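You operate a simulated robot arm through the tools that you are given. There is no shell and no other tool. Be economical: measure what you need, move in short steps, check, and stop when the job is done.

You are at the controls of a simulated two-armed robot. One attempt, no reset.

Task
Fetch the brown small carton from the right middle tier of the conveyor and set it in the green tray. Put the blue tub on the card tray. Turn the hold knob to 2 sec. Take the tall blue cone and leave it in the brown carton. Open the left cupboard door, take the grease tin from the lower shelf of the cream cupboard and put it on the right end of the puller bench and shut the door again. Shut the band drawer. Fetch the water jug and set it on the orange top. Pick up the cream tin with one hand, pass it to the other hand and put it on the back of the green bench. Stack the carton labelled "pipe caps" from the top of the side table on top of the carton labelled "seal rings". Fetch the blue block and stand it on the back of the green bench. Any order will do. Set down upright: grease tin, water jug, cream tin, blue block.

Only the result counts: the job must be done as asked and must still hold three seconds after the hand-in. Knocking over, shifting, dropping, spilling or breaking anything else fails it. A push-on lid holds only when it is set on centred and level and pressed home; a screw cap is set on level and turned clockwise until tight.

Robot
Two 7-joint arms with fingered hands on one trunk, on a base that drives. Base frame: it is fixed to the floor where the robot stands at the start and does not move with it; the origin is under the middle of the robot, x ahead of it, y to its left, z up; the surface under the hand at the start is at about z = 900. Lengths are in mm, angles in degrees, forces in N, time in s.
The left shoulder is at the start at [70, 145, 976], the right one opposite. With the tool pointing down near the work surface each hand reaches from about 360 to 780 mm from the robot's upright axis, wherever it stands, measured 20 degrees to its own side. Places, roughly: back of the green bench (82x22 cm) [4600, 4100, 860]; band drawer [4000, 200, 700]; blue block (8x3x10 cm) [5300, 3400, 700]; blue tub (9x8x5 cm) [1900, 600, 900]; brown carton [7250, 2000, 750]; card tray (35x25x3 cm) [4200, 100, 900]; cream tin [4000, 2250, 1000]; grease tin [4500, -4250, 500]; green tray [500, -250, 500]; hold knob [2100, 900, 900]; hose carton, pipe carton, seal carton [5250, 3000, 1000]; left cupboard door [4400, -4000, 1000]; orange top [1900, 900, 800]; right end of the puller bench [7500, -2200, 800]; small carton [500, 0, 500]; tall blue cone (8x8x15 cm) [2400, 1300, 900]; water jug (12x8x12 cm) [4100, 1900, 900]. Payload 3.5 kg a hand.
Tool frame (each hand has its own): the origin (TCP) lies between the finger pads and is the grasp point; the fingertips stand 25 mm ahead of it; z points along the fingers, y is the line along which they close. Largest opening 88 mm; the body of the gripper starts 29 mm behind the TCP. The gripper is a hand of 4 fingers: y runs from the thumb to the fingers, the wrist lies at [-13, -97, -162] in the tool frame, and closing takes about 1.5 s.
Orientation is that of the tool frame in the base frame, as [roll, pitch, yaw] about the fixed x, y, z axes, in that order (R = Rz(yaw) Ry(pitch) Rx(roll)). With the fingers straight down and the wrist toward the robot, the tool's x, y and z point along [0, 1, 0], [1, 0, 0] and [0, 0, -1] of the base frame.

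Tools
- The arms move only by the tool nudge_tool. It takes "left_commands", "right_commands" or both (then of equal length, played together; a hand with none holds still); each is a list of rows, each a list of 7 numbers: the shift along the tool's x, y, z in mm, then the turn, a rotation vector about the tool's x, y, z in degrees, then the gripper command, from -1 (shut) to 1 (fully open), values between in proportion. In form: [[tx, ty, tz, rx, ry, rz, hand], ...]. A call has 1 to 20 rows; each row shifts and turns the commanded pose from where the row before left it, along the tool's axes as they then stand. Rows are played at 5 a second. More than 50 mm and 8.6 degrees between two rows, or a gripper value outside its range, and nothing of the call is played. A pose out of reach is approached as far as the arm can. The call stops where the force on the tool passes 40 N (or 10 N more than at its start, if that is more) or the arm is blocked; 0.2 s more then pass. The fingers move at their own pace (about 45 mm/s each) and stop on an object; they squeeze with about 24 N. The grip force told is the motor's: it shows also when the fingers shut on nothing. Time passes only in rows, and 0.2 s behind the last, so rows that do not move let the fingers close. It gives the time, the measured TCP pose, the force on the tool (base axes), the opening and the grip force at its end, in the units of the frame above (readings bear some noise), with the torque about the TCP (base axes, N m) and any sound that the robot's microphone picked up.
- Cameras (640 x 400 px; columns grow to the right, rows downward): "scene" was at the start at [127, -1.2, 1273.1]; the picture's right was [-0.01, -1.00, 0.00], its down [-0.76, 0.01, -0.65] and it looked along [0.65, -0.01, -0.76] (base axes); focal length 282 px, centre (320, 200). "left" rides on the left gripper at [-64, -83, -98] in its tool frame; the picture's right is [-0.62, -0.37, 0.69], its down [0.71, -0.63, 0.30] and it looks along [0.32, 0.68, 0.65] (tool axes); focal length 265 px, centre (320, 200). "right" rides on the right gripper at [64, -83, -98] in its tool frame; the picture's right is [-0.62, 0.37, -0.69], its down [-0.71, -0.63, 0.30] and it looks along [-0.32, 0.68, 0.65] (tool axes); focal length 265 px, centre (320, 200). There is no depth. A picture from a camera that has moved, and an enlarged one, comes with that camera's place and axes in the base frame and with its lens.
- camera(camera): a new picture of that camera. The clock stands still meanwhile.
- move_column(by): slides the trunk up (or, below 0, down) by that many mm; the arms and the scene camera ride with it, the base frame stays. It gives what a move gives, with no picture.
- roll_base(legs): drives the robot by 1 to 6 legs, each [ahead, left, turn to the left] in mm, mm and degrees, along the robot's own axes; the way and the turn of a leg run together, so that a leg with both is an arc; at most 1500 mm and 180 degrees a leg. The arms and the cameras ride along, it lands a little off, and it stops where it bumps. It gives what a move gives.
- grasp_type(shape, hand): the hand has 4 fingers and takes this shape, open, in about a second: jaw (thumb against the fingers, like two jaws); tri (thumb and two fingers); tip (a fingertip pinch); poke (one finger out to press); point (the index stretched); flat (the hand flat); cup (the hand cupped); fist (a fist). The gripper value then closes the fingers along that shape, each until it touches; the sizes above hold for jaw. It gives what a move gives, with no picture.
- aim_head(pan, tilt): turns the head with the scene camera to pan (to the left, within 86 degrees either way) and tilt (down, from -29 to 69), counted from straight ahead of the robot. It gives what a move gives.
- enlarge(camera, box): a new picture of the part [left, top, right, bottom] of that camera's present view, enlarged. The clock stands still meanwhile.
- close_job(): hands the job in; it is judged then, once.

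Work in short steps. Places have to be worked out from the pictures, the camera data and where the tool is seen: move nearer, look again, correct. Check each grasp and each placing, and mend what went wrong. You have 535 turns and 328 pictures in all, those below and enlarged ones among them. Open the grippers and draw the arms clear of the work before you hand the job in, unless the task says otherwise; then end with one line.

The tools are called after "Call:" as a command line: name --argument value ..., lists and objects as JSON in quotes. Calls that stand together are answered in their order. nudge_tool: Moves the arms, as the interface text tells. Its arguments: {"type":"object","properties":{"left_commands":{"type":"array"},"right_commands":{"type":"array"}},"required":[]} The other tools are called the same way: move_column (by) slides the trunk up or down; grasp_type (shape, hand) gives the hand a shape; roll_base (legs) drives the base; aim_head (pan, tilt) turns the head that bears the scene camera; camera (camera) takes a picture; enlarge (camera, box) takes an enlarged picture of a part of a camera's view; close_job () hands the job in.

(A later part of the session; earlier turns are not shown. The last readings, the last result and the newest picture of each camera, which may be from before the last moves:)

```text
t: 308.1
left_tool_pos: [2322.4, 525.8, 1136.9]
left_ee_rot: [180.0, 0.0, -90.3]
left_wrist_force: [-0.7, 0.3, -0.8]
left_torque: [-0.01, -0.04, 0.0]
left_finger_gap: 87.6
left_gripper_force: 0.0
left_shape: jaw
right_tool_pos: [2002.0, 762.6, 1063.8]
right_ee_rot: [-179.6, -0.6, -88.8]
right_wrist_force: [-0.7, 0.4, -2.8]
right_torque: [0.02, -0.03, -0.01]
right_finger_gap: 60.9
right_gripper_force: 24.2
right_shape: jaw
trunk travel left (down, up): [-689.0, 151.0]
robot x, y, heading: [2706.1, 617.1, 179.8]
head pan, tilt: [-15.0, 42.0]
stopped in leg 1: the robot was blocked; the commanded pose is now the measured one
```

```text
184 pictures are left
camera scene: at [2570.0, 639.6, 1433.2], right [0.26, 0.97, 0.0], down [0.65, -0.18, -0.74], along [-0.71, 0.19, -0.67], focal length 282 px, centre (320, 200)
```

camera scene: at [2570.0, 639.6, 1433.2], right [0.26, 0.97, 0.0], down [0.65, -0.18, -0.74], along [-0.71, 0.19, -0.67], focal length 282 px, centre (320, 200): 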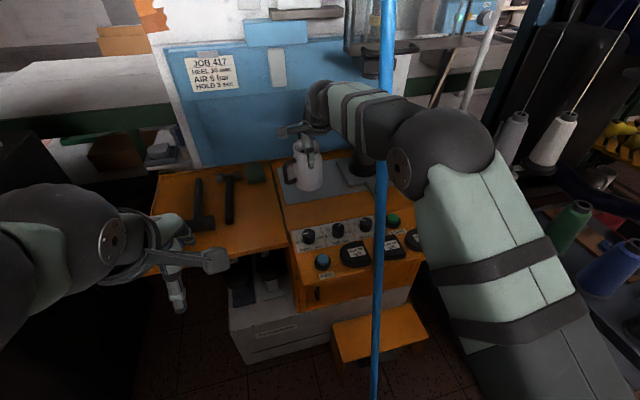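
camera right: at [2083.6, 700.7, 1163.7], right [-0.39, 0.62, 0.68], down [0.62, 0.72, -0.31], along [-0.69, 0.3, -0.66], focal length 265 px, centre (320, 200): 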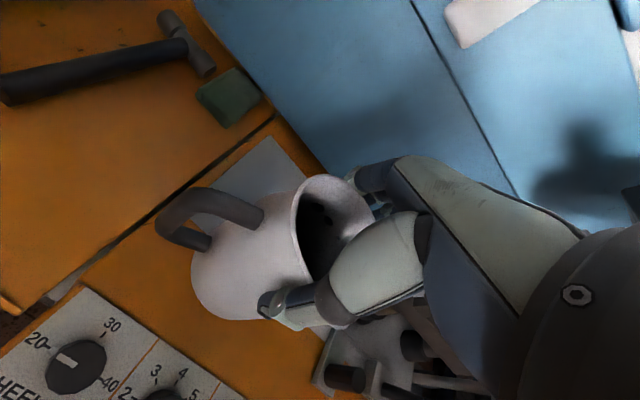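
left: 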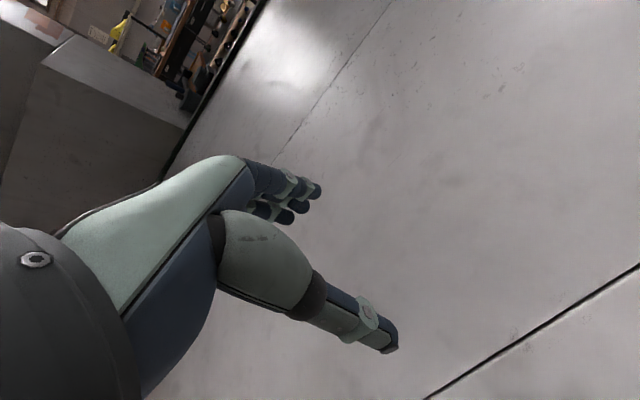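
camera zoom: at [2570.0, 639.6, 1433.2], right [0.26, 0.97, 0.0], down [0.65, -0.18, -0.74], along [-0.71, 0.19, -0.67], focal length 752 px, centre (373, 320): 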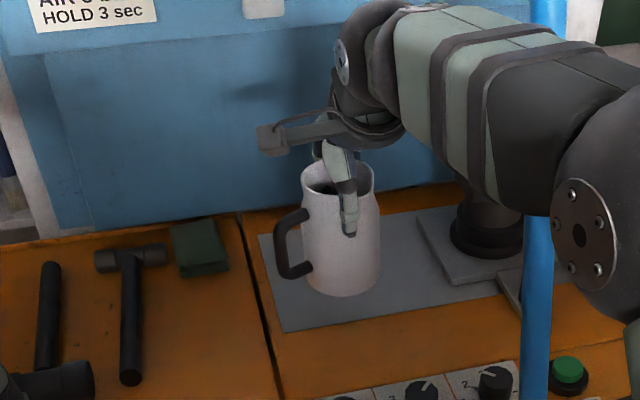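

Call:
aim_head --pan -20 --tilt 68

Call:
camera --camera "scene"

```text
t: 309.0
left_tool_pos: [2326.1, 522.8, 1137.1]
left_ee_rot: [179.8, -0.1, -90.3]
left_wrist_force: [0.3, 0.7, -0.7]
left_torque: [0.0, -0.01, 0.01]
left_finger_gap: 87.6
left_gripper_force: 0.2
left_shape: jaw
right_tool_pos: [2004.3, 761.2, 1069.3]
right_ee_rot: [-179.9, -0.5, -88.9]
right_wrist_force: [0.3, 0.1, -3.0]
right_torque: [0.01, 0.02, 0.0]
right_finger_gap: 60.8
right_gripper_force: 24.1
right_shape: jaw
trunk travel left (down, up): [-689.0, 151.0]
robot x, y, heading: [2707.3, 615.4, 179.6]
head pan, tilt: [-20.0, 68.0]
```

```text
183 pictures are left
camera scene: at [2602.0, 636.1, 1401.4], right [0.34, 0.94, 0.0], down [0.87, -0.32, -0.38], along [-0.35, 0.13, -0.93], focal length 282 px, centre (320, 200)
```

scene: 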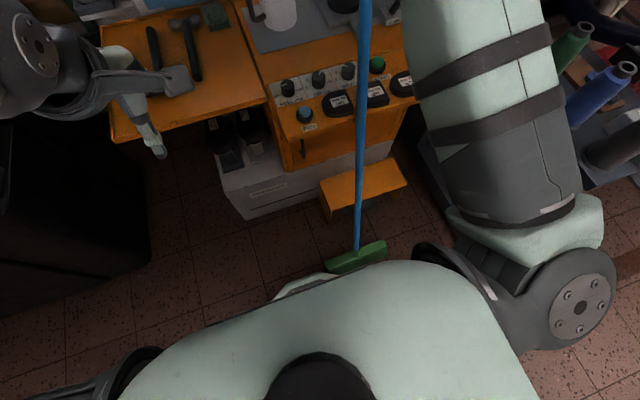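

The base has just come up against the brush; the broom still stands. I back off 15 mm, then lower the jug with the arm reaching 12 mm more.

Call:
roll_base --legs '[[-15, 0, 0]]'

Call:
aim_head --pan -15 --tilt 42

Call:
nudge_tool --right_commands '[[0, 12, 20, 0, 0, 0, -1], [0, 0, 25, 0, 0, 0, -1], [0, 0, 25, 0, 0, 0, -1], [0, 0, 10, 0, 0, 0, -1], [0, 0, 0, 0, 0, 0, -1]]'

Call:
enlarge --camera "scene" --box '[220, 100, 420, 250]'

Call:
camera --camera "right"

```text
t: 309.8
left_tool_pos: [2336.0, 523.8, 1136.0]
left_ee_rot: [-179.9, 0.0, -90.3]
left_wrist_force: [-0.7, 0.4, 0.4]
left_torque: [0.05, -0.03, -0.03]
left_finger_gap: 87.6
left_gripper_force: 0.0
left_shape: jaw
right_tool_pos: [2016.9, 760.4, 1064.5]
right_ee_rot: [-179.7, -0.5, -88.9]
right_wrist_force: [-0.3, 0.5, -3.4]
right_torque: [0.01, -0.01, 0.0]
right_finger_gap: 60.9
right_gripper_force: 23.5
right_shape: jaw
trunk travel left (down, up): [-689.0, 151.0]
robot x, y, heading: [2721.1, 615.5, 179.7]
head pan, tilt: [-20.0, 68.0]
```

```text
t: 310.7
left_tool_pos: [2340.6, 523.7, 1138.1]
left_ee_rot: [179.8, 0.0, -90.3]
left_wrist_force: [-0.1, -0.3, 0.2]
left_torque: [0.01, 0.0, 0.0]
left_finger_gap: 87.8
left_gripper_force: 0.0
left_shape: jaw
right_tool_pos: [2018.3, 761.0, 1067.6]
right_ee_rot: [180.0, -0.4, -88.9]
right_wrist_force: [-0.1, -0.5, -3.0]
right_torque: [-0.01, -0.01, -0.01]
right_finger_gap: 60.9
right_gripper_force: 23.9
right_shape: jaw
trunk travel left (down, up): [-689.0, 151.0]
robot x, y, heading: [2721.7, 618.4, 180.1]
head pan, tilt: [-15.0, 42.0]
```

```text
t: 311.9
left_tool_pos: [2340.9, 524.1, 1136.9]
left_ee_rot: [179.9, -0.1, -90.3]
left_wrist_force: [0.3, 0.9, -0.2]
left_torque: [0.01, -0.01, 0.01]
left_finger_gap: 87.7
left_gripper_force: 0.0
left_shape: jaw
right_tool_pos: [2007.3, 761.8, 986.3]
right_ee_rot: [-179.9, -0.5, -88.8]
right_wrist_force: [-0.9, 0.4, -1.4]
right_torque: [0.02, -0.01, 0.02]
right_finger_gap: 60.7
right_gripper_force: 24.1
right_shape: jaw
trunk travel left (down, up): [-689.0, 151.0]
robot x, y, heading: [2720.1, 617.3, 179.8]
head pan, tilt: [-15.0, 42.0]
```

```text
2.67 times, centred on (320, 175) of scene
camera zoom: at [2589.4, 638.4, 1433.7], right [0.26, 0.97, 0.0], down [0.65, -0.18, -0.74], along [-0.72, 0.19, -0.67], focal length 752 px, centre (320, 267)
```

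zoom: 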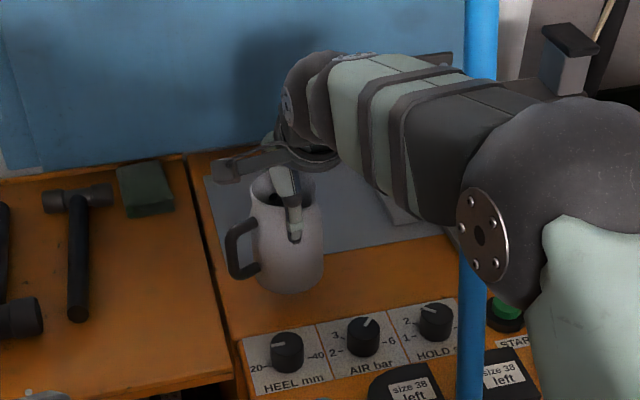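

```text
181 pictures are left
camera right: at [2089.9, 699.5, 1086.1], right [-0.38, 0.62, 0.69], down [0.62, 0.72, -0.31], along [-0.69, 0.31, -0.66], focal length 265 px, centre (320, 200)
```

right: 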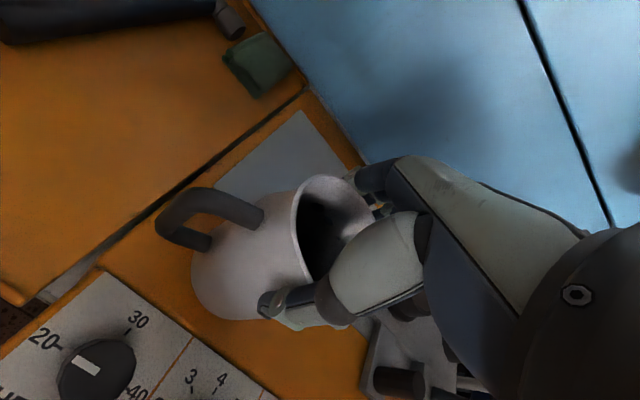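

The jug is above the strip; I lower further in small steps.

Call:
nudge_tool --right_commands '[[0, -4, 10, 0, 0, 0, -1], [0, 0, 8, 0, 0, 0, -1], [0, 0, 0, 0, 0, 0, -1]]'

Call:
enlarge --camera "scene" --box '[220, 140, 340, 230]'

```text
t: 312.7
left_tool_pos: [2339.7, 523.7, 1137.4]
left_ee_rot: [179.8, 0.0, -90.2]
left_wrist_force: [0.3, 0.0, -0.8]
left_torque: [-0.01, 0.05, -0.02]
left_finger_gap: 87.7
left_gripper_force: 0.0
left_shape: jaw
right_tool_pos: [2009.7, 760.9, 968.7]
right_ee_rot: [-179.9, -0.5, -88.8]
right_wrist_force: [-0.4, -0.2, -2.1]
right_torque: [0.0, -0.02, 0.01]
right_finger_gap: 60.9
right_gripper_force: 24.3
right_shape: jaw
trunk travel left (down, up): [-689.0, 151.0]
robot x, y, heading: [2717.6, 616.7, 180.0]
head pan, tilt: [-15.0, 42.0]
```

```text
4.44 times, centred on (280, 185) of scene
camera zoom: at [2589.0, 638.5, 1433.7], right [0.26, 0.97, 0.0], down [0.65, -0.18, -0.74], along [-0.72, 0.19, -0.67], focal length 1254 px, centre (498, 267)
```

zoom: 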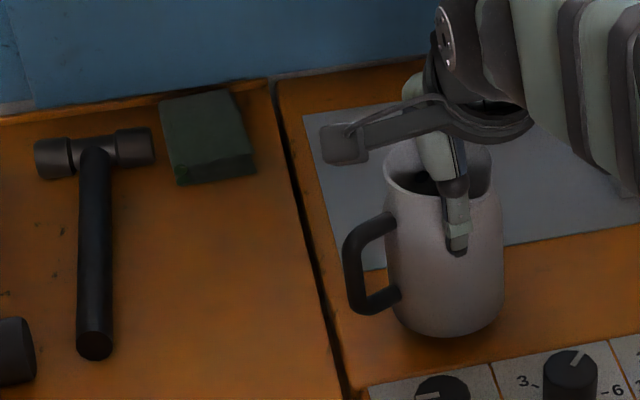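

Call:
nudge_tool --right_commands '[[0, 0, 4, 0, 0, 0, -1], [0, 0, 3, 0, 0, 0, -1], [0, 0, 0, 0, 0, 0, -1]]'

Call:
enlarge --camera "scene" --box '[220, 140, 340, 230]'

```text
t: 313.5
left_tool_pos: [2340.3, 524.0, 1137.7]
left_ee_rot: [179.9, 0.0, -90.3]
left_wrist_force: [0.7, 0.5, -0.4]
left_torque: [0.0, 0.01, 0.04]
left_finger_gap: 87.8
left_gripper_force: 0.0
left_shape: jaw
right_tool_pos: [2012.7, 760.1, 961.0]
right_ee_rot: [-180.0, -0.5, -89.0]
right_wrist_force: [-0.4, 0.1, -3.5]
right_torque: [0.0, -0.01, 0.0]
right_finger_gap: 60.7
right_gripper_force: 24.4
right_shape: jaw
trunk travel left (down, up): [-689.0, 151.0]
robot x, y, heading: [2720.1, 617.1, 179.8]
head pan, tilt: [-15.0, 42.0]
```

```text
4.44 times, centred on (280, 185) of scene
camera zoom: at [2589.0, 638.5, 1433.7], right [0.26, 0.97, 0.0], down [0.65, -0.18, -0.74], along [-0.72, 0.19, -0.67], focal length 1254 px, centre (498, 267)
```

zoom: 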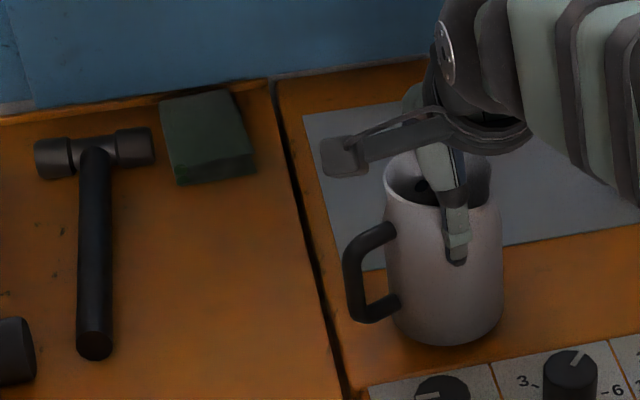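

Call:
nudge_tool --right_commands '[[0, 1, 4, 0, 0, 0, -1], [0, 1, 4, 0, 0, 0, -1], [0, 0, 0, 0, 0, 0, -1]]'

```text
t: 314.3
left_tool_pos: [2340.6, 523.3, 1137.8]
left_ee_rot: [179.8, 0.0, -90.3]
left_wrist_force: [-0.9, -0.7, 0.6]
left_torque: [0.0, 0.01, -0.01]
left_finger_gap: 87.6
left_gripper_force: 0.2
left_shape: jaw
right_tool_pos: [2009.5, 760.6, 954.3]
right_ee_rot: [-179.9, -0.4, -88.9]
right_wrist_force: [-0.6, -0.4, -2.2]
right_torque: [-0.02, 0.02, 0.0]
right_finger_gap: 60.8
right_gripper_force: 24.1
right_shape: jaw
trunk travel left (down, up): [-689.0, 151.0]
robot x, y, heading: [2724.3, 614.0, 179.8]
head pan, tilt: [-15.0, 42.0]
```

Call:
nudge_tool --right_commands '[[0, 0, 4, 0, 0, 0, -1], [0, 0, 4, 0, 0, 0, -1], [0, 0, 0, 0, 0, 0, -1]]'

Call:
enlarge --camera "scene" --box '[220, 140, 340, 230]'

```text
t: 315.1
left_tool_pos: [2341.7, 523.0, 1138.2]
left_ee_rot: [179.7, -0.1, -90.3]
left_wrist_force: [0.3, -0.2, -0.6]
left_torque: [0.01, 0.0, 0.03]
left_finger_gap: 87.7
left_gripper_force: 0.0
left_shape: jaw
right_tool_pos: [2007.6, 760.1, 947.7]
right_ee_rot: [179.9, -0.5, -88.8]
right_wrist_force: [-1.4, 0.6, 3.5]
right_torque: [0.0, 0.08, -0.04]
right_finger_gap: 60.7
right_gripper_force: 24.0
right_shape: jaw
trunk travel left (down, up): [-689.0, 151.0]
robot x, y, heading: [2720.4, 616.8, 179.8]
head pan, tilt: [-15.0, 42.0]
```

```text
4.44 times, centred on (280, 185) of scene
camera zoom: at [2590.2, 638.4, 1433.9], right [0.26, 0.97, 0.0], down [0.65, -0.18, -0.74], along [-0.72, 0.19, -0.67], focal length 1254 px, centre (498, 267)
```

zoom: 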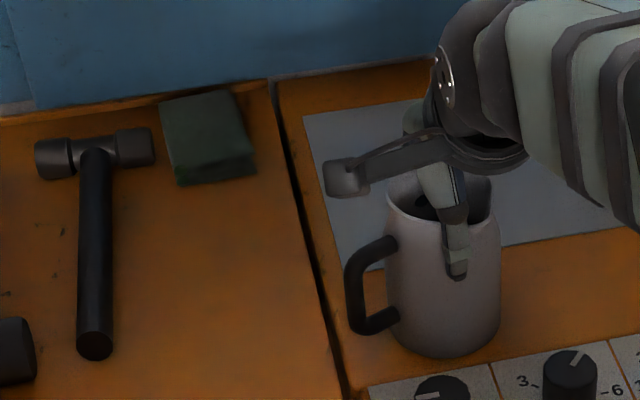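

Contact, at the same TCP height as when picked up. I release and rise.

Call:
nudge_tool --right_commands '[[0, 0, 0, 0, 0, 0, 0.5], [0, 0, 0, 0, 0, 0, 1], [0, 0, 0, 0, 0, 0, 1], [0, 0, 0, 0, 0, 0, 1], [0, 0, -15, 0, 0, 0, 1], [0, 0, -30, 0, 0, 0, 1], [0, 0, -40, 0, 0, 0, 1], [0, 0, -40, 0, 0, 0, 1], [0, 0, -40, 0, 0, 0, 1]]'

Call:
roll_base --legs '[[-350, 0, 0]]'

Call:
camera --camera "scene"

```text
t: 317.1
left_tool_pos: [2341.2, 524.6, 1138.0]
left_ee_rot: [179.8, 0.1, -90.3]
left_wrist_force: [-1.0, 0.3, -0.6]
left_torque: [-0.03, -0.04, 0.0]
left_finger_gap: 87.5
left_gripper_force: 0.0
left_shape: jaw
right_tool_pos: [2009.5, 761.2, 1111.1]
right_ee_rot: [180.0, -0.6, -88.9]
right_wrist_force: [1.0, 0.0, 0.9]
right_torque: [0.0, -0.01, -0.03]
right_finger_gap: 87.7
right_gripper_force: 0.2
right_shape: jaw
trunk travel left (down, up): [-689.0, 151.0]
robot x, y, heading: [2720.1, 617.6, 179.9]
head pan, tilt: [-15.0, 42.0]
```

```text
t: 319.4
left_tool_pos: [2691.4, 522.4, 1136.7]
left_ee_rot: [179.9, -0.1, -90.1]
left_wrist_force: [0.7, 0.3, -0.3]
left_torque: [0.0, 0.02, 0.0]
left_finger_gap: 87.6
left_gripper_force: 0.0
left_shape: jaw
right_tool_pos: [2359.2, 760.2, 1109.7]
right_ee_rot: [-179.9, -0.5, -88.9]
right_wrist_force: [0.2, -0.3, 0.6]
right_torque: [0.02, 0.01, 0.04]
right_finger_gap: 87.8
right_gripper_force: 0.0
right_shape: jaw
trunk travel left (down, up): [-689.0, 151.0]
robot x, y, heading: [3073.1, 617.4, 179.8]
head pan, tilt: [-15.0, 42.0]
```

```text
177 pictures are left
camera scene: at [2939.4, 637.5, 1433.6], right [0.26, 0.97, 0.0], down [0.65, -0.17, -0.74], along [-0.72, 0.19, -0.67], focal length 282 px, centre (320, 200)
```

scene: 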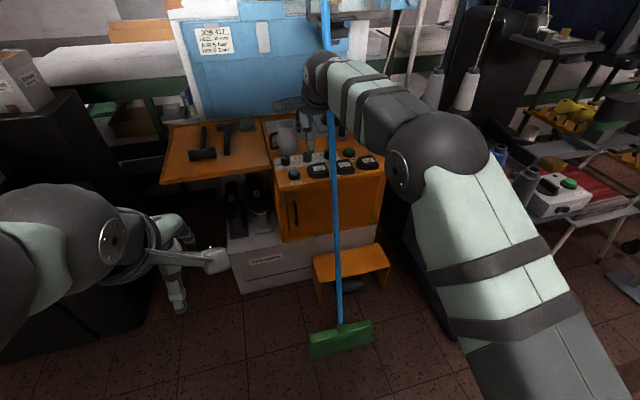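

Jug stands upright on the orange desk; the broom stands as before. Next the blue cone: I move back a bit, then right to y≈1180, and look.

Call:
roll_base --legs '[[-120, 0, 0], [0, -570, 0]]'

Call:
camera --camera "scene"

Call:
camera --camera "right"

```text
t: 323.5
left_tool_pos: [2811.7, 1096.2, 1138.2]
left_ee_rot: [179.8, 0.0, -90.3]
left_wrist_force: [0.1, -0.2, 0.1]
left_torque: [0.0, 0.02, 0.0]
left_finger_gap: 87.5
left_gripper_force: 0.1
left_shape: jaw
right_tool_pos: [2480.3, 1334.7, 1111.1]
right_ee_rot: [-179.9, -0.5, -89.0]
right_wrist_force: [0.3, -0.6, 0.2]
right_torque: [0.02, 0.01, 0.03]
right_finger_gap: 87.8
right_gripper_force: 0.0
right_shape: jaw
trunk travel left (down, up): [-689.0, 151.0]
robot x, y, heading: [3190.7, 1186.9, 179.8]
head pan, tilt: [-15.0, 42.0]
```

```text
176 pictures are left
camera scene: at [3061.4, 1211.1, 1433.8], right [0.26, 0.96, 0.0], down [0.65, -0.17, -0.74], along [-0.72, 0.2, -0.67], focal length 282 px, centre (320, 200)
```

scene: 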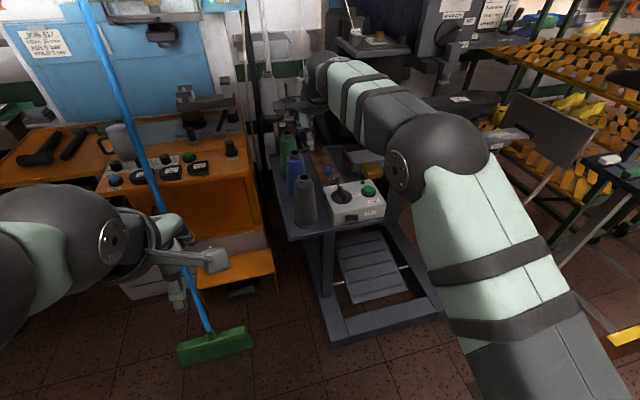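

```text
175 pictures are left
camera right: at [2564.4, 1272.7, 1209.7], right [-0.38, 0.62, 0.69], down [0.62, 0.72, -0.31], along [-0.69, 0.31, -0.66], focal length 265 px, centre (320, 200)
```

right: 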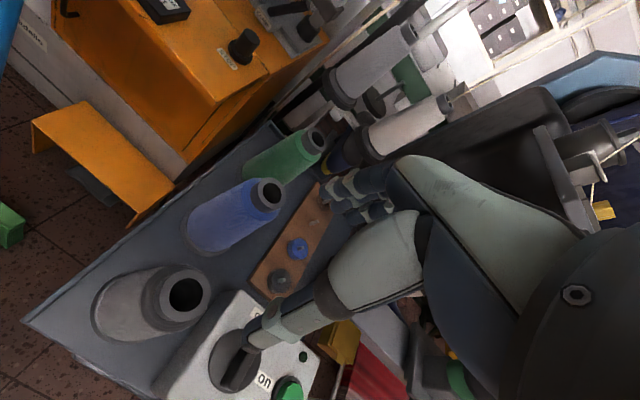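

Blue cone's top is at about [2397, 1318, 1001]. I drive 84 mm forward so the hand comes over it, and check.

Call:
roll_base --legs '[[84, 17, 0]]'

Call:
camera --camera "right"

Call:
enlarge --camera "scene" --box '[220, 50, 420, 250]'

```text
t: 324.6
left_tool_pos: [2730.4, 1080.1, 1138.0]
left_ee_rot: [179.7, 0.0, -90.2]
left_wrist_force: [0.4, 0.3, 0.4]
left_torque: [0.0, -0.03, -0.01]
left_finger_gap: 87.5
left_gripper_force: 0.1
left_shape: jaw
right_tool_pos: [2398.6, 1318.5, 1112.1]
right_ee_rot: [179.8, -0.5, -88.8]
right_wrist_force: [-0.6, -0.4, -0.3]
right_torque: [0.0, -0.03, -0.01]
right_finger_gap: 88.0
right_gripper_force: 0.1
right_shape: jaw
trunk travel left (down, up): [-689.0, 151.0]
robot x, y, heading: [3110.2, 1175.3, 179.9]
head pan, tilt: [-15.0, 42.0]
```

```text
174 pictures are left
camera right: at [2482.3, 1256.6, 1211.0], right [-0.38, 0.62, 0.69], down [0.62, 0.72, -0.31], along [-0.69, 0.31, -0.66], focal length 265 px, centre (320, 200)
```

right: 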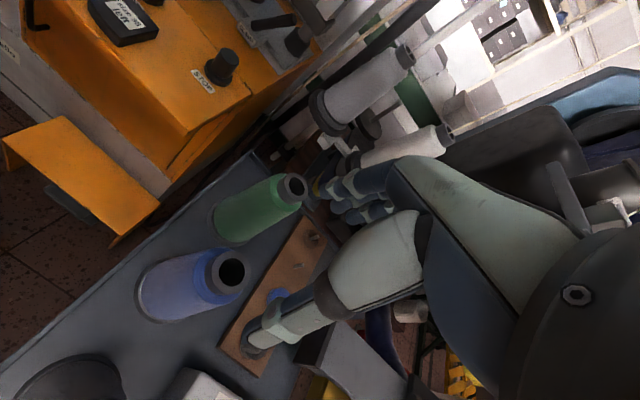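

```text
2.00 times, centred on (320, 150) of scene
camera zoom: at [2979.7, 1195.2, 1434.0], right [0.26, 0.96, 0.0], down [0.64, -0.18, -0.74], along [-0.72, 0.19, -0.67], focal length 564 px, centre (320, 300)
```

zoom: 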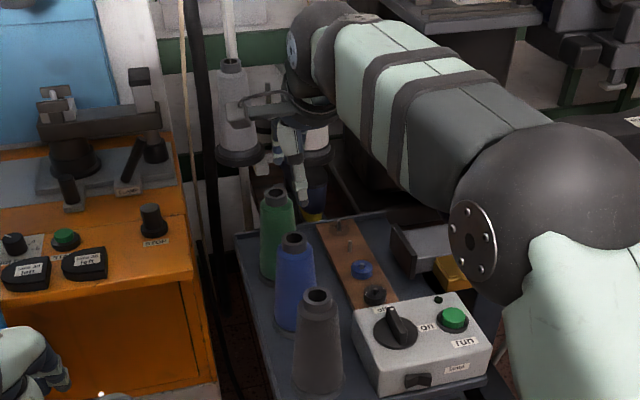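

Both views agree: the TCP is over the cone [2398, 1318]. I descend to z≈976 with a 70 mm opening.

Call:
nudge_tool --right_commands '[[0, 0, 30, 0, 0, 0, 0.6], [0, 0, 30, 0, 0, 0, 0.6], [0, 0, 30, 0, 0, 0, 0.6], [0, 0, 25, 0, 0, 0, 0.6], [0, 0, 0, 0, 0, 0, 0.6]]'

Call:
camera --camera "right"

```text
t: 325.8
left_tool_pos: [2728.7, 1079.9, 1137.9]
left_ee_rot: [179.8, 0.1, -90.2]
left_wrist_force: [0.4, 0.0, 0.3]
left_torque: [0.02, -0.01, 0.0]
left_finger_gap: 87.8
left_gripper_force: 0.0
left_shape: jaw
right_tool_pos: [2398.3, 1316.8, 994.7]
right_ee_rot: [-180.0, -0.4, -88.9]
right_wrist_force: [0.4, 1.2, 0.1]
right_torque: [0.01, 0.0, -0.01]
right_finger_gap: 70.7
right_gripper_force: 0.0
right_shape: jaw
trunk travel left (down, up): [-689.0, 151.0]
robot x, y, heading: [3107.7, 1172.8, 179.9]
head pan, tilt: [-15.0, 42.0]
```

```text
172 pictures are left
camera right: at [2481.3, 1255.1, 1094.6], right [-0.38, 0.62, 0.69], down [0.62, 0.72, -0.31], along [-0.69, 0.31, -0.66], focal length 265 px, centre (320, 200)
```

right: 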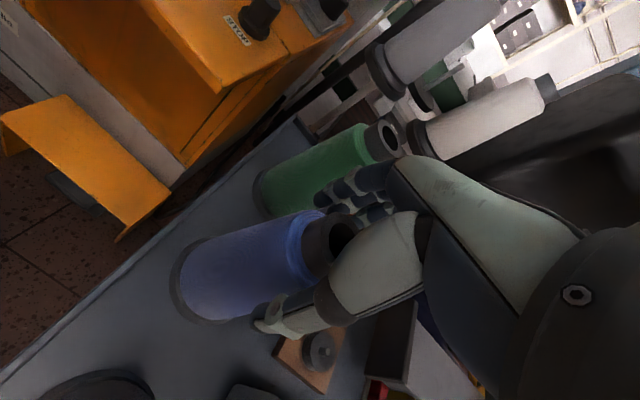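

Well placed. 15 mm lower, then close.

Call:
nudge_tool --right_commands '[[0, 0, 16, 0, 0, 0, 0.6], [0, 0, 0, 0, 0, 0, 0], [0, 0, 0, 0, 0, 0, -1], [0, 0, 0, 0, 0, 0, -1], [0, 0, 0, 0, 0, 0, -1], [0, 0, 0, 0, 0, 0, -1]]'

Call:
camera --camera "right"

```text
t: 327.1
left_tool_pos: [2729.8, 1080.8, 1137.7]
left_ee_rot: [179.8, 0.1, -90.4]
left_wrist_force: [0.2, 1.0, -0.1]
left_torque: [0.0, -0.02, -0.04]
left_finger_gap: 87.5
left_gripper_force: 0.2
left_shape: jaw
right_tool_pos: [2397.4, 1317.1, 979.4]
right_ee_rot: [-180.0, -0.4, -88.9]
right_wrist_force: [-1.3, -1.3, 0.2]
right_torque: [-0.02, -0.04, 0.0]
right_finger_gap: 44.1
right_gripper_force: 24.0
right_shape: jaw
trunk travel left (down, up): [-689.0, 151.0]
robot x, y, heading: [3109.6, 1173.9, 179.8]
head pan, tilt: [-15.0, 42.0]
```

```text
171 pictures are left
camera right: at [2481.1, 1255.6, 1078.9], right [-0.38, 0.62, 0.69], down [0.62, 0.72, -0.31], along [-0.69, 0.31, -0.66], focal length 265 px, centre (320, 200)
```

right: 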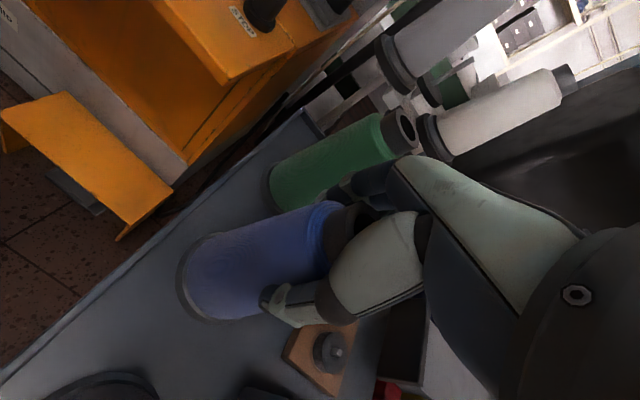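

Gripped at 44 mm. I lift straight up until its base clears the other cones.

Call:
nudge_tool --right_commands '[[0, 0, -15, 0, 0, 0, -1], [0, 0, -30, 0, 0, 0, -1], [0, 0, -35, 0, 0, 0, -1], [0, 0, -35, 0, 0, 0, -1], [0, 0, -35, 0, 0, 0, -1], [0, 0, -35, 0, 0, 0, -1], [0, 0, 0, 0, 0, 0, -1]]'

Call:
camera --camera "scene"

```text
t: 328.8
left_tool_pos: [2727.5, 1080.0, 1137.2]
left_ee_rot: [179.8, -0.1, -90.3]
left_wrist_force: [-0.3, 0.2, 0.7]
left_torque: [0.0, 0.02, 0.01]
left_finger_gap: 87.8
left_gripper_force: 0.1
left_shape: jaw
right_tool_pos: [2396.0, 1319.7, 1164.9]
right_ee_rot: [-179.8, -0.5, -88.9]
right_wrist_force: [1.0, -0.1, -2.1]
right_torque: [0.01, 0.01, 0.02]
right_finger_gap: 43.9
right_gripper_force: 23.7
right_shape: jaw
trunk travel left (down, up): [-689.0, 151.0]
robot x, y, heading: [3104.3, 1173.2, 180.0]
head pan, tilt: [-15.0, 42.0]
```

```text
170 pictures are left
camera scene: at [2976.7, 1195.2, 1433.6], right [0.26, 0.96, 0.0], down [0.65, -0.18, -0.74], along [-0.72, 0.19, -0.67], focal length 282 px, centre (320, 200)
```

scene: 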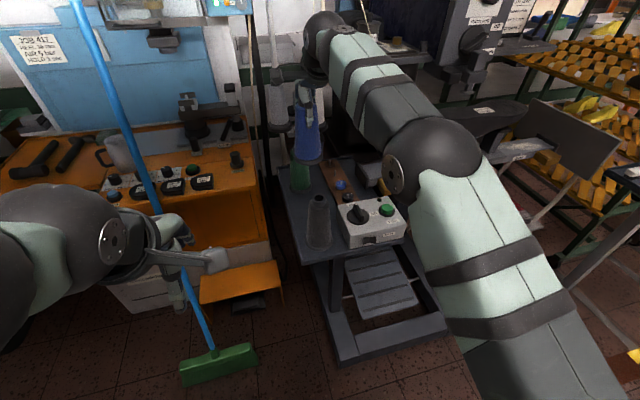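

Cone in hand. The route to the brown carton goes south around the bench end (y≈-650) and then east. I drive there in stages.

Call:
roll_base --legs '[[-250, 0, 0], [0, 0, 90], [1000, 0, 0], [820, 0, 0], [0, 0, 90]]'

Call:
aim_head --pan 0 --tilt 22

Call:
camera --camera "scene"

```text
t: 346.9
left_tool_pos: [3736.3, -550.1, 1136.9]
left_ee_rot: [179.8, 0.0, 89.1]
left_wrist_force: [-1.3, 0.3, 0.1]
left_torque: [0.03, 0.02, -0.01]
left_finger_gap: 87.6
left_gripper_force: 0.1
left_shape: jaw
right_tool_pos: [4064.2, -794.6, 1164.8]
right_ee_rot: [-179.9, -0.4, 90.3]
right_wrist_force: [-0.3, 0.6, -2.2]
right_torque: [0.0, 0.03, 0.03]
right_finger_gap: 42.6
right_gripper_force: 24.4
right_shape: jaw
trunk travel left (down, up): [-689.0, 151.0]
robot x, y, heading: [3353.9, -640.7, -1.0]
head pan, tilt: [-15.0, 42.0]
```

```text
t: 347.7
left_tool_pos: [3736.6, -549.2, 1138.1]
left_ee_rot: [179.8, 0.0, 89.0]
left_wrist_force: [0.4, 0.1, -0.3]
left_torque: [-0.01, 0.02, 0.01]
left_finger_gap: 87.8
left_gripper_force: 0.1
left_shape: jaw
right_tool_pos: [4065.1, -793.7, 1165.2]
right_ee_rot: [-179.9, -0.4, 90.3]
right_wrist_force: [-0.7, 0.6, -2.4]
right_torque: [0.01, 0.02, 0.0]
right_finger_gap: 43.1
right_gripper_force: 24.0
right_shape: jaw
trunk travel left (down, up): [-689.0, 151.0]
robot x, y, heading: [3355.7, -637.3, -1.1]
head pan, tilt: [0.0, 22.0]
```

```text
169 pictures are left
camera scene: at [3497.5, -640.7, 1464.7], right [-0.02, -1.0, 0.0], down [-0.38, 0.01, -0.93], along [0.93, -0.02, -0.38], focal length 282 px, centre (320, 200)
```

scene: 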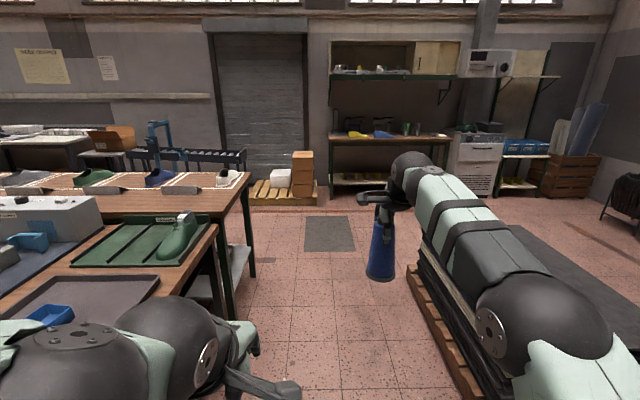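

Clear path ahead. I drive to x≈6100 and turn left to look up the next aisle.

Call:
roll_base --legs '[[1400, 0, 0], [1350, 0, 0], [0, 0, 91]]'

Call:
aim_head --pan -15 --tilt 18

Call:
camera --camera "scene"

```text
t: 364.9
left_tool_pos: [6008.8, -299.7, 1136.8]
left_ee_rot: [179.7, -0.1, -180.0]
left_wrist_force: [0.2, 0.2, 0.6]
left_torque: [0.0, -0.04, 0.01]
left_finger_gap: 87.8
left_gripper_force: 0.1
left_shape: jaw
right_tool_pos: [6246.1, 32.6, 1165.5]
right_ee_rot: [-179.8, -0.4, -178.6]
right_wrist_force: [0.6, 0.2, -3.0]
right_torque: [0.0, -0.01, 0.01]
right_finger_gap: 42.5
right_gripper_force: 24.1
right_shape: jaw
trunk travel left (down, up): [-689.0, 151.0]
robot x, y, heading: [6104.1, -682.4, 89.9]
head pan, tilt: [0.0, 22.0]
```

```text
t: 365.7
left_tool_pos: [6008.7, -299.7, 1137.4]
left_ee_rot: [179.8, 0.0, 180.0]
left_wrist_force: [0.0, -0.6, -0.2]
left_torque: [0.02, 0.02, 0.02]
left_finger_gap: 87.8
left_gripper_force: 0.1
left_shape: jaw
right_tool_pos: [6246.3, 33.3, 1164.7]
right_ee_rot: [-179.9, -0.5, -178.6]
right_wrist_force: [-0.1, 0.1, -2.7]
right_torque: [0.01, 0.01, 0.04]
right_finger_gap: 42.5
right_gripper_force: 23.9
right_shape: jaw
trunk travel left (down, up): [-689.0, 151.0]
robot x, y, heading: [6105.5, -678.2, 89.9]
head pan, tilt: [-15.0, 18.0]
```

```text
168 pictures are left
camera scene: at [6126.8, -538.8, 1471.3], right [0.97, -0.26, 0.0], down [-0.08, -0.3, -0.95], along [0.24, 0.92, -0.31], focal length 282 px, centre (320, 200)
```

scene: 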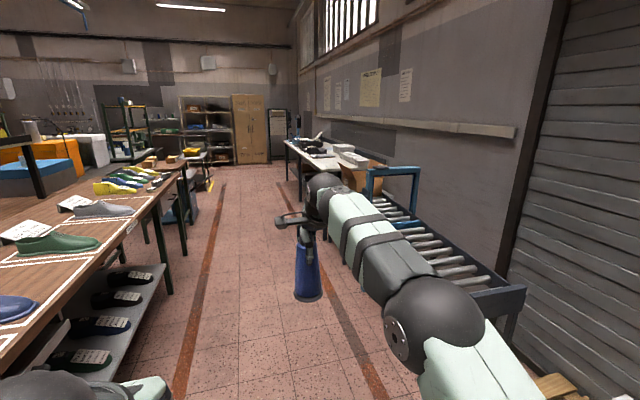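

The brown carton stands beyond the roller conveyor on the right. I drive up the aisle to y≈1500 and look at it.

Call:
roll_base --legs '[[1400, 0, 0], [780, 0, 0]]'

Call:
aim_head --pan -55 --tilt 25

Call:
camera --camera "scene"

```text
t: 376.5
left_tool_pos: [5991.2, 1873.3, 1137.1]
left_ee_rot: [179.7, 0.0, -179.5]
left_wrist_force: [0.0, 0.6, -0.6]
left_torque: [0.0, 0.0, 0.0]
left_finger_gap: 87.8
left_gripper_force: 0.0
left_shape: jaw
right_tool_pos: [6225.9, 2208.0, 1164.7]
right_ee_rot: [179.9, -0.5, -177.9]
right_wrist_force: [0.3, 0.3, -2.7]
right_torque: [-0.01, 0.01, -0.01]
right_finger_gap: 42.6
right_gripper_force: 24.6
right_shape: jaw
trunk travel left (down, up): [-689.0, 151.0]
robot x, y, heading: [6087.4, 1496.8, 90.7]
head pan, tilt: [-15.0, 18.0]
```

```text
t: 377.5
left_tool_pos: [5991.2, 1873.6, 1138.2]
left_ee_rot: [179.8, 0.0, -179.5]
left_wrist_force: [0.8, -0.7, -0.2]
left_torque: [-0.03, -0.02, 0.0]
left_finger_gap: 87.5
left_gripper_force: 0.0
left_shape: jaw
right_tool_pos: [6225.4, 2208.6, 1164.9]
right_ee_rot: [-179.9, -0.5, -178.1]
right_wrist_force: [0.3, 1.3, -2.3]
right_torque: [-0.03, 0.05, 0.01]
right_finger_gap: 42.6
right_gripper_force: 23.9
right_shape: jaw
trunk travel left (down, up): [-689.0, 151.0]
robot x, y, heading: [6088.3, 1495.1, 90.7]
head pan, tilt: [-55.0, 25.0]
```

```text
167 pictures are left
camera scene: at [6162.9, 1599.0, 1460.0], right [0.58, -0.81, 0.0], down [-0.34, -0.25, -0.91], along [0.74, 0.53, -0.42], focal length 282 px, centre (320, 200)
```

scene: 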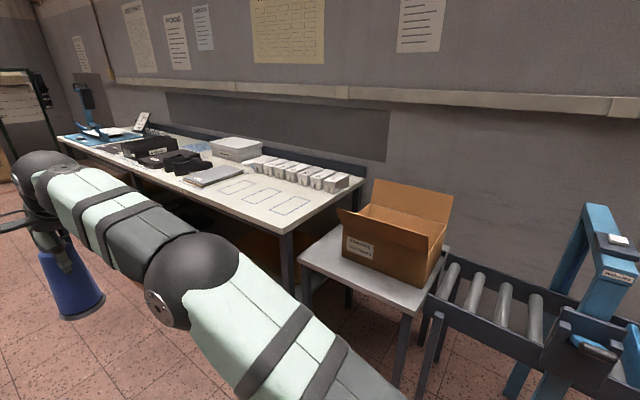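

The carton is an open box on a small table near [7200, 1940]. I turn to face it, shift over and approach.

Call:
roll_base --legs '[[0, 0, -90.7], [0, 560, 0], [230, 0, 0]]'

Call:
aim_head --pan -10 --tilt 40

Call:
camera --camera "scene"

Call:
camera --camera "right"

```text
t: 385.9
left_tool_pos: [6694.2, 2153.2, 1138.1]
left_ee_rot: [179.7, 0.0, 90.0]
left_wrist_force: [0.1, 0.7, 0.0]
left_torque: [-0.01, -0.01, -0.01]
left_finger_gap: 87.5
left_gripper_force: 0.0
left_shape: jaw
right_tool_pos: [7027.8, 1915.2, 1166.3]
right_ee_rot: [-179.9, -0.5, 91.4]
right_wrist_force: [-0.4, -0.2, -2.0]
right_torque: [-0.01, -0.02, 0.0]
right_finger_gap: 42.1
right_gripper_force: 23.9
right_shape: jaw
trunk travel left (down, up): [-689.0, 151.0]
robot x, y, heading: [6316.9, 2058.2, 0.2]
head pan, tilt: [-55.0, 25.0]
```

```text
t: 387.1
left_tool_pos: [6695.8, 2153.4, 1137.2]
left_ee_rot: [179.7, 0.0, 90.0]
left_wrist_force: [-0.5, 0.2, -1.2]
left_torque: [-0.05, 0.02, -0.01]
left_finger_gap: 87.8
left_gripper_force: 0.0
left_shape: jaw
right_tool_pos: [7027.8, 1915.3, 1165.7]
right_ee_rot: [-179.9, -0.5, 91.4]
right_wrist_force: [0.4, -0.5, -2.3]
right_torque: [-0.03, -0.01, -0.03]
right_finger_gap: 41.9
right_gripper_force: 24.1
right_shape: jaw
trunk travel left (down, up): [-689.0, 151.0]
robot x, y, heading: [6316.0, 2059.4, 0.1]
head pan, tilt: [-10.0, 40.0]
```

```text
166 pictures are left
camera scene: at [6449.7, 2043.8, 1436.7], right [-0.17, -0.99, 0.0], down [-0.63, 0.11, -0.77], along [0.75, -0.13, -0.64], focal length 282 px, centre (320, 200)
```

scene: 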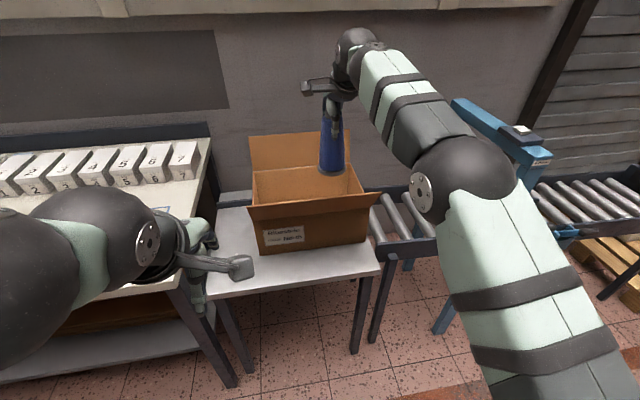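

```text
165 pictures are left
camera right: at [6942.3, 1977.5, 1264.2], right [0.38, -0.62, 0.69], down [-0.61, -0.73, -0.31], along [0.69, -0.3, -0.66], focal length 265 px, centre (320, 200)
```

right: 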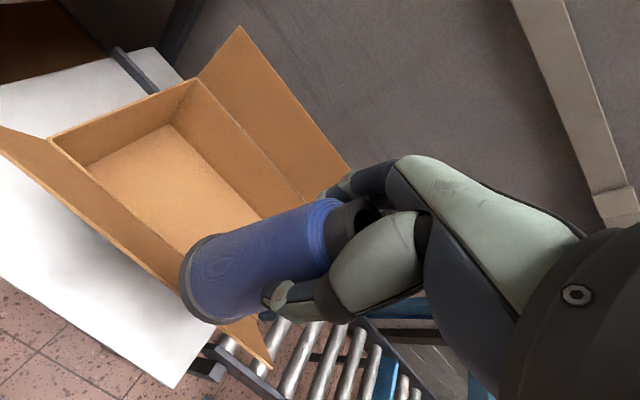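

Carton opening spans roughly x 7097–7280, y 1750–2135, rim z≈890. I drive so that the cone is over its middle.

Call:
roll_base --legs '[[155, 25, 0]]'

Call:
camera --camera "scene"

Call:
camera --camera "right"

```text
t: 388.4
left_tool_pos: [6848.0, 2178.7, 1137.9]
left_ee_rot: [179.6, -0.1, 89.8]
left_wrist_force: [-0.2, -0.2, -0.3]
left_torque: [0.0, 0.01, -0.05]
left_finger_gap: 87.8
left_gripper_force: 0.1
left_shape: jaw
right_tool_pos: [7180.5, 1940.3, 1166.4]
right_ee_rot: [179.9, -0.6, 91.4]
right_wrist_force: [0.5, 0.3, -2.5]
right_torque: [0.03, 0.0, -0.01]
right_finger_gap: 42.0
right_gripper_force: 24.0
right_shape: jaw
trunk travel left (down, up): [-689.0, 151.0]
robot x, y, heading: [6472.2, 2085.4, -0.0]
head pan, tilt: [-10.0, 40.0]
```

```text
164 pictures are left
camera scene: at [6601.5, 2068.7, 1436.9], right [-0.17, -0.99, 0.0], down [-0.63, 0.11, -0.77], along [0.76, -0.13, -0.64], focal length 282 px, centre (320, 200)
```

scene: 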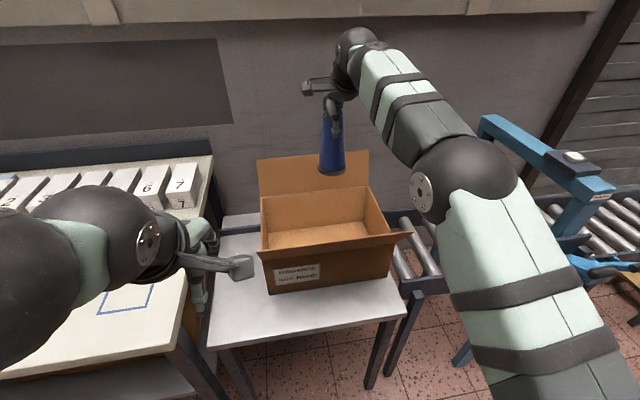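

```text
163 pictures are left
camera right: at [7094.3, 2001.9, 1265.6], right [0.38, -0.62, 0.69], down [-0.61, -0.73, -0.31], along [0.69, -0.3, -0.66], focal length 265 px, centre (320, 200)
```

right: 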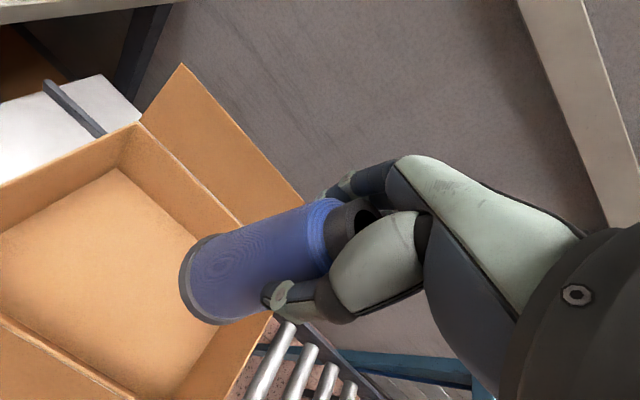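

Box interior about x 7095–7335, y 1770–2130. I move 30 mm further in and lower the cone into it.

Call:
nudge_tool --right_commands '[[0, 15, 20, 0, 0, 0, -1], [0, 15, 20, 0, 0, 0, -1], [0, 0, 35, 0, 0, 0, -1], [0, 0, 35, 0, 0, 0, -1], [0, 0, 35, 0, 0, 0, -1], [0, 0, 35, 0, 0, 0, -1], [0, 0, 0, 0, 0, 0, -1]]'

Call:
camera --camera "scene"

Call:
camera --camera "right"

```text
t: 390.1
left_tool_pos: [6849.5, 2177.8, 1138.6]
left_ee_rot: [179.7, -0.1, 90.0]
left_wrist_force: [-0.1, 0.1, -0.4]
left_torque: [-0.02, 0.01, 0.01]
left_finger_gap: 88.0
left_gripper_force: 0.2
left_shape: jaw
right_tool_pos: [7202.4, 1942.9, 983.5]
right_ee_rot: [-180.0, -0.6, 91.3]
right_wrist_force: [-1.2, 1.3, -2.0]
right_torque: [0.0, 0.0, 0.02]
right_finger_gap: 42.0
right_gripper_force: 24.4
right_shape: jaw
right hand out of reach, approached as far as the arm can: row 2
trunk travel left (down, up): [-689.0, 151.0]
robot x, y, heading: [6472.2, 2082.3, 0.2]
head pan, tilt: [-10.0, 40.0]
```

```text
162 pictures are left
camera scene: at [6603.8, 2069.1, 1436.7], right [-0.17, -0.99, 0.0], down [-0.63, 0.11, -0.77], along [0.75, -0.13, -0.64], focal length 282 px, centre (320, 200)
```

scene: 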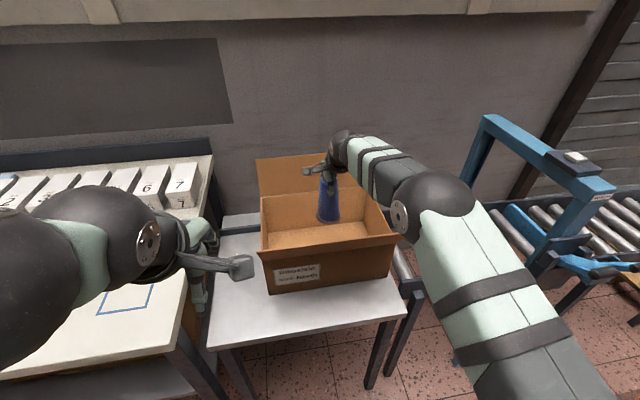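

```text
161 pictures are left
camera right: at [7116.2, 2004.0, 1082.2], right [0.38, -0.62, 0.69], down [-0.61, -0.73, -0.31], along [0.69, -0.3, -0.66], focal length 265 px, centre (320, 200)
```

right: 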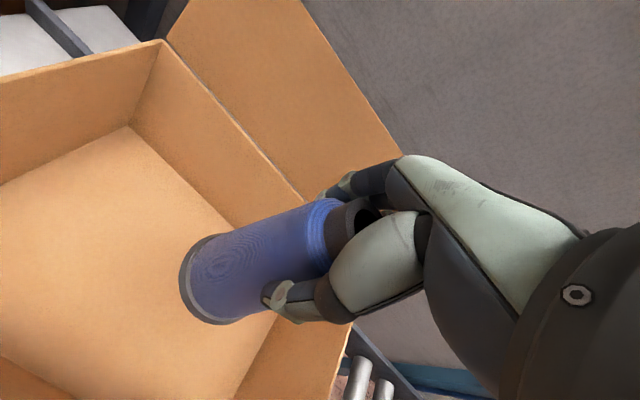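

Call:
nudge_tool --right_commands '[[0, 0, 30, 0, 0, 0, -1], [0, 0, 30, 0, 0, 0, -1], [0, 0, 30, 0, 0, 0, -1], [0, 0, 25, 0, 0, 0, -1], [0, 0, 0, 0, 0, 0, -1]]'

Call:
camera --camera "scene"

Call:
camera --camera "right"

```text
t: 391.2
left_tool_pos: [6850.6, 2177.6, 1138.5]
left_ee_rot: [179.7, -0.1, 89.8]
left_wrist_force: [0.0, 0.0, 0.2]
left_torque: [-0.02, 0.01, 0.0]
left_finger_gap: 87.5
left_gripper_force: 0.1
left_shape: jaw
right_tool_pos: [7202.5, 1945.3, 868.9]
right_ee_rot: [-180.0, -0.4, 91.4]
right_wrist_force: [-0.4, -1.2, -2.6]
right_torque: [0.01, 0.0, -0.01]
right_finger_gap: 41.9
right_gripper_force: 24.1
right_shape: jaw
trunk travel left (down, up): [-689.0, 151.0]
robot x, y, heading: [6469.8, 2083.8, 0.0]
head pan, tilt: [-10.0, 40.0]
```

```text
160 pictures are left
camera scene: at [6603.6, 2069.3, 1436.7], right [-0.17, -0.99, 0.0], down [-0.63, 0.11, -0.77], along [0.75, -0.13, -0.64], focal length 282 px, centre (320, 200)
```

scene: 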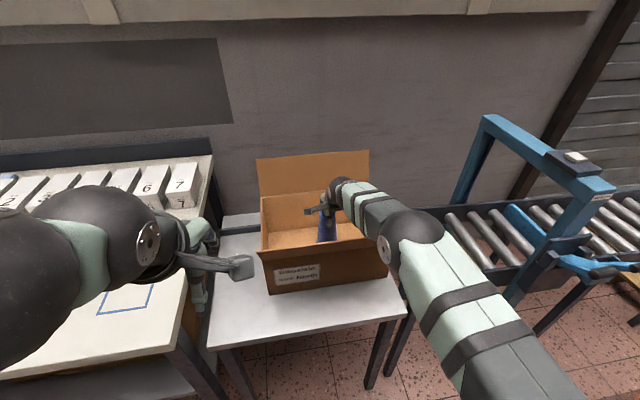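

```text
159 pictures are left
camera right: at [7115.7, 2005.7, 967.0], right [0.38, -0.62, 0.69], down [-0.61, -0.73, -0.31], along [0.69, -0.3, -0.66], focal length 265 px, centre (320, 200)
```

right: 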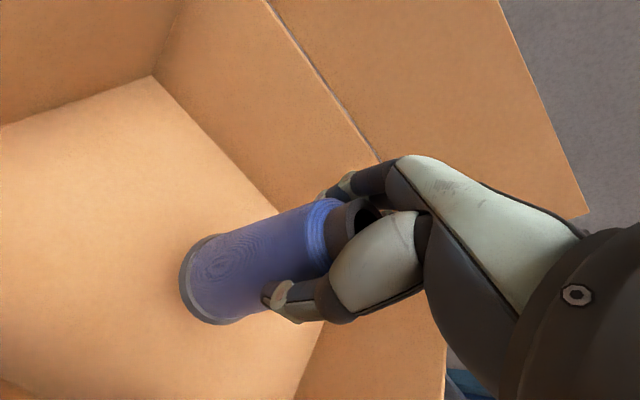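

Call:
nudge_tool --right_commands '[[0, 0, 20, 0, 0, 0, -1], [0, 0, 15, 0, 0, 0, -1], [0, 0, 8, 0, 0, 0, -1], [0, 0, 0, 0, 0, 0, -1]]'

Call:
camera --camera "right"

```text
t: 392.2
left_tool_pos: [6850.9, 2178.6, 1137.7]
left_ee_rot: [179.7, 0.0, 89.9]
left_wrist_force: [-0.1, 0.6, 0.3]
left_torque: [-0.03, -0.01, -0.03]
left_finger_gap: 87.8
left_gripper_force: 0.1
left_shape: jaw
right_tool_pos: [7203.1, 1944.7, 824.4]
right_ee_rot: [-179.9, -0.5, 91.5]
right_wrist_force: [-0.1, -0.3, -2.7]
right_torque: [-0.04, 0.03, -0.01]
right_finger_gap: 42.0
right_gripper_force: 23.6
right_shape: jaw
trunk travel left (down, up): [-689.0, 151.0]
robot x, y, heading: [6471.1, 2083.2, 0.1]
head pan, tilt: [-10.0, 40.0]
```

```text
158 pictures are left
camera right: at [7116.4, 2005.8, 923.9], right [0.38, -0.62, 0.69], down [-0.61, -0.73, -0.31], along [0.69, -0.3, -0.66], focal length 265 px, centre (320, 200)
```

right: 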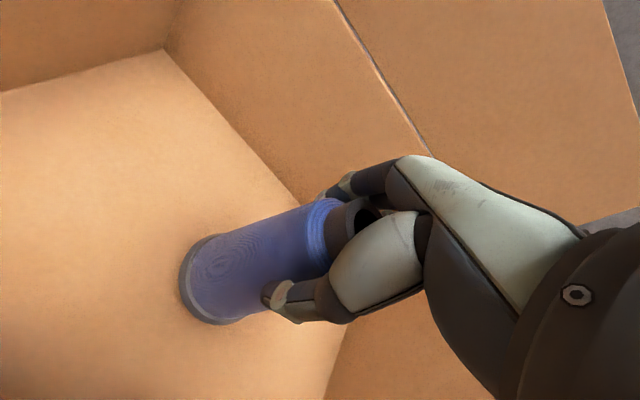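

Call:
nudge_tool --right_commands '[[0, 0, 5, 0, 0, 0, -1], [0, 0, 5, 0, 0, 0, -1], [0, 0, 5, 0, 0, 0, -1], [0, 0, 0, 0, 0, 0, -1]]'

Call:
camera --camera "right"

```text
t: 393.2
left_tool_pos: [6849.1, 2178.9, 1137.4]
left_ee_rot: [179.8, 0.1, 89.9]
left_wrist_force: [1.0, -0.8, 0.3]
left_torque: [0.01, 0.0, 0.02]
left_finger_gap: 87.6
left_gripper_force: 0.1
left_shape: jaw
right_tool_pos: [7203.0, 1944.5, 810.0]
right_ee_rot: [179.9, -0.6, 91.5]
right_wrist_force: [0.8, 0.1, -3.3]
right_torque: [-0.02, -0.03, -0.01]
right_finger_gap: 41.7
right_gripper_force: 23.4
right_shape: jaw
trunk travel left (down, up): [-689.0, 151.0]
robot x, y, heading: [6472.3, 2086.9, -0.0]
head pan, tilt: [-10.0, 40.0]
```

```text
157 pictures are left
camera right: at [7116.3, 2005.6, 908.5], right [0.38, -0.62, 0.69], down [-0.61, -0.73, -0.31], along [0.69, -0.3, -0.66], focal length 265 px, centre (320, 200)
```

right: 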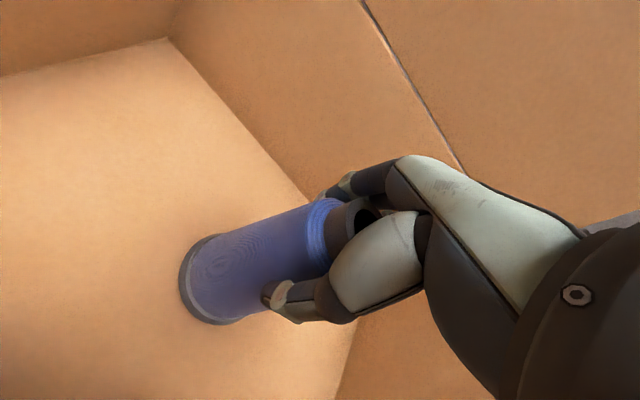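

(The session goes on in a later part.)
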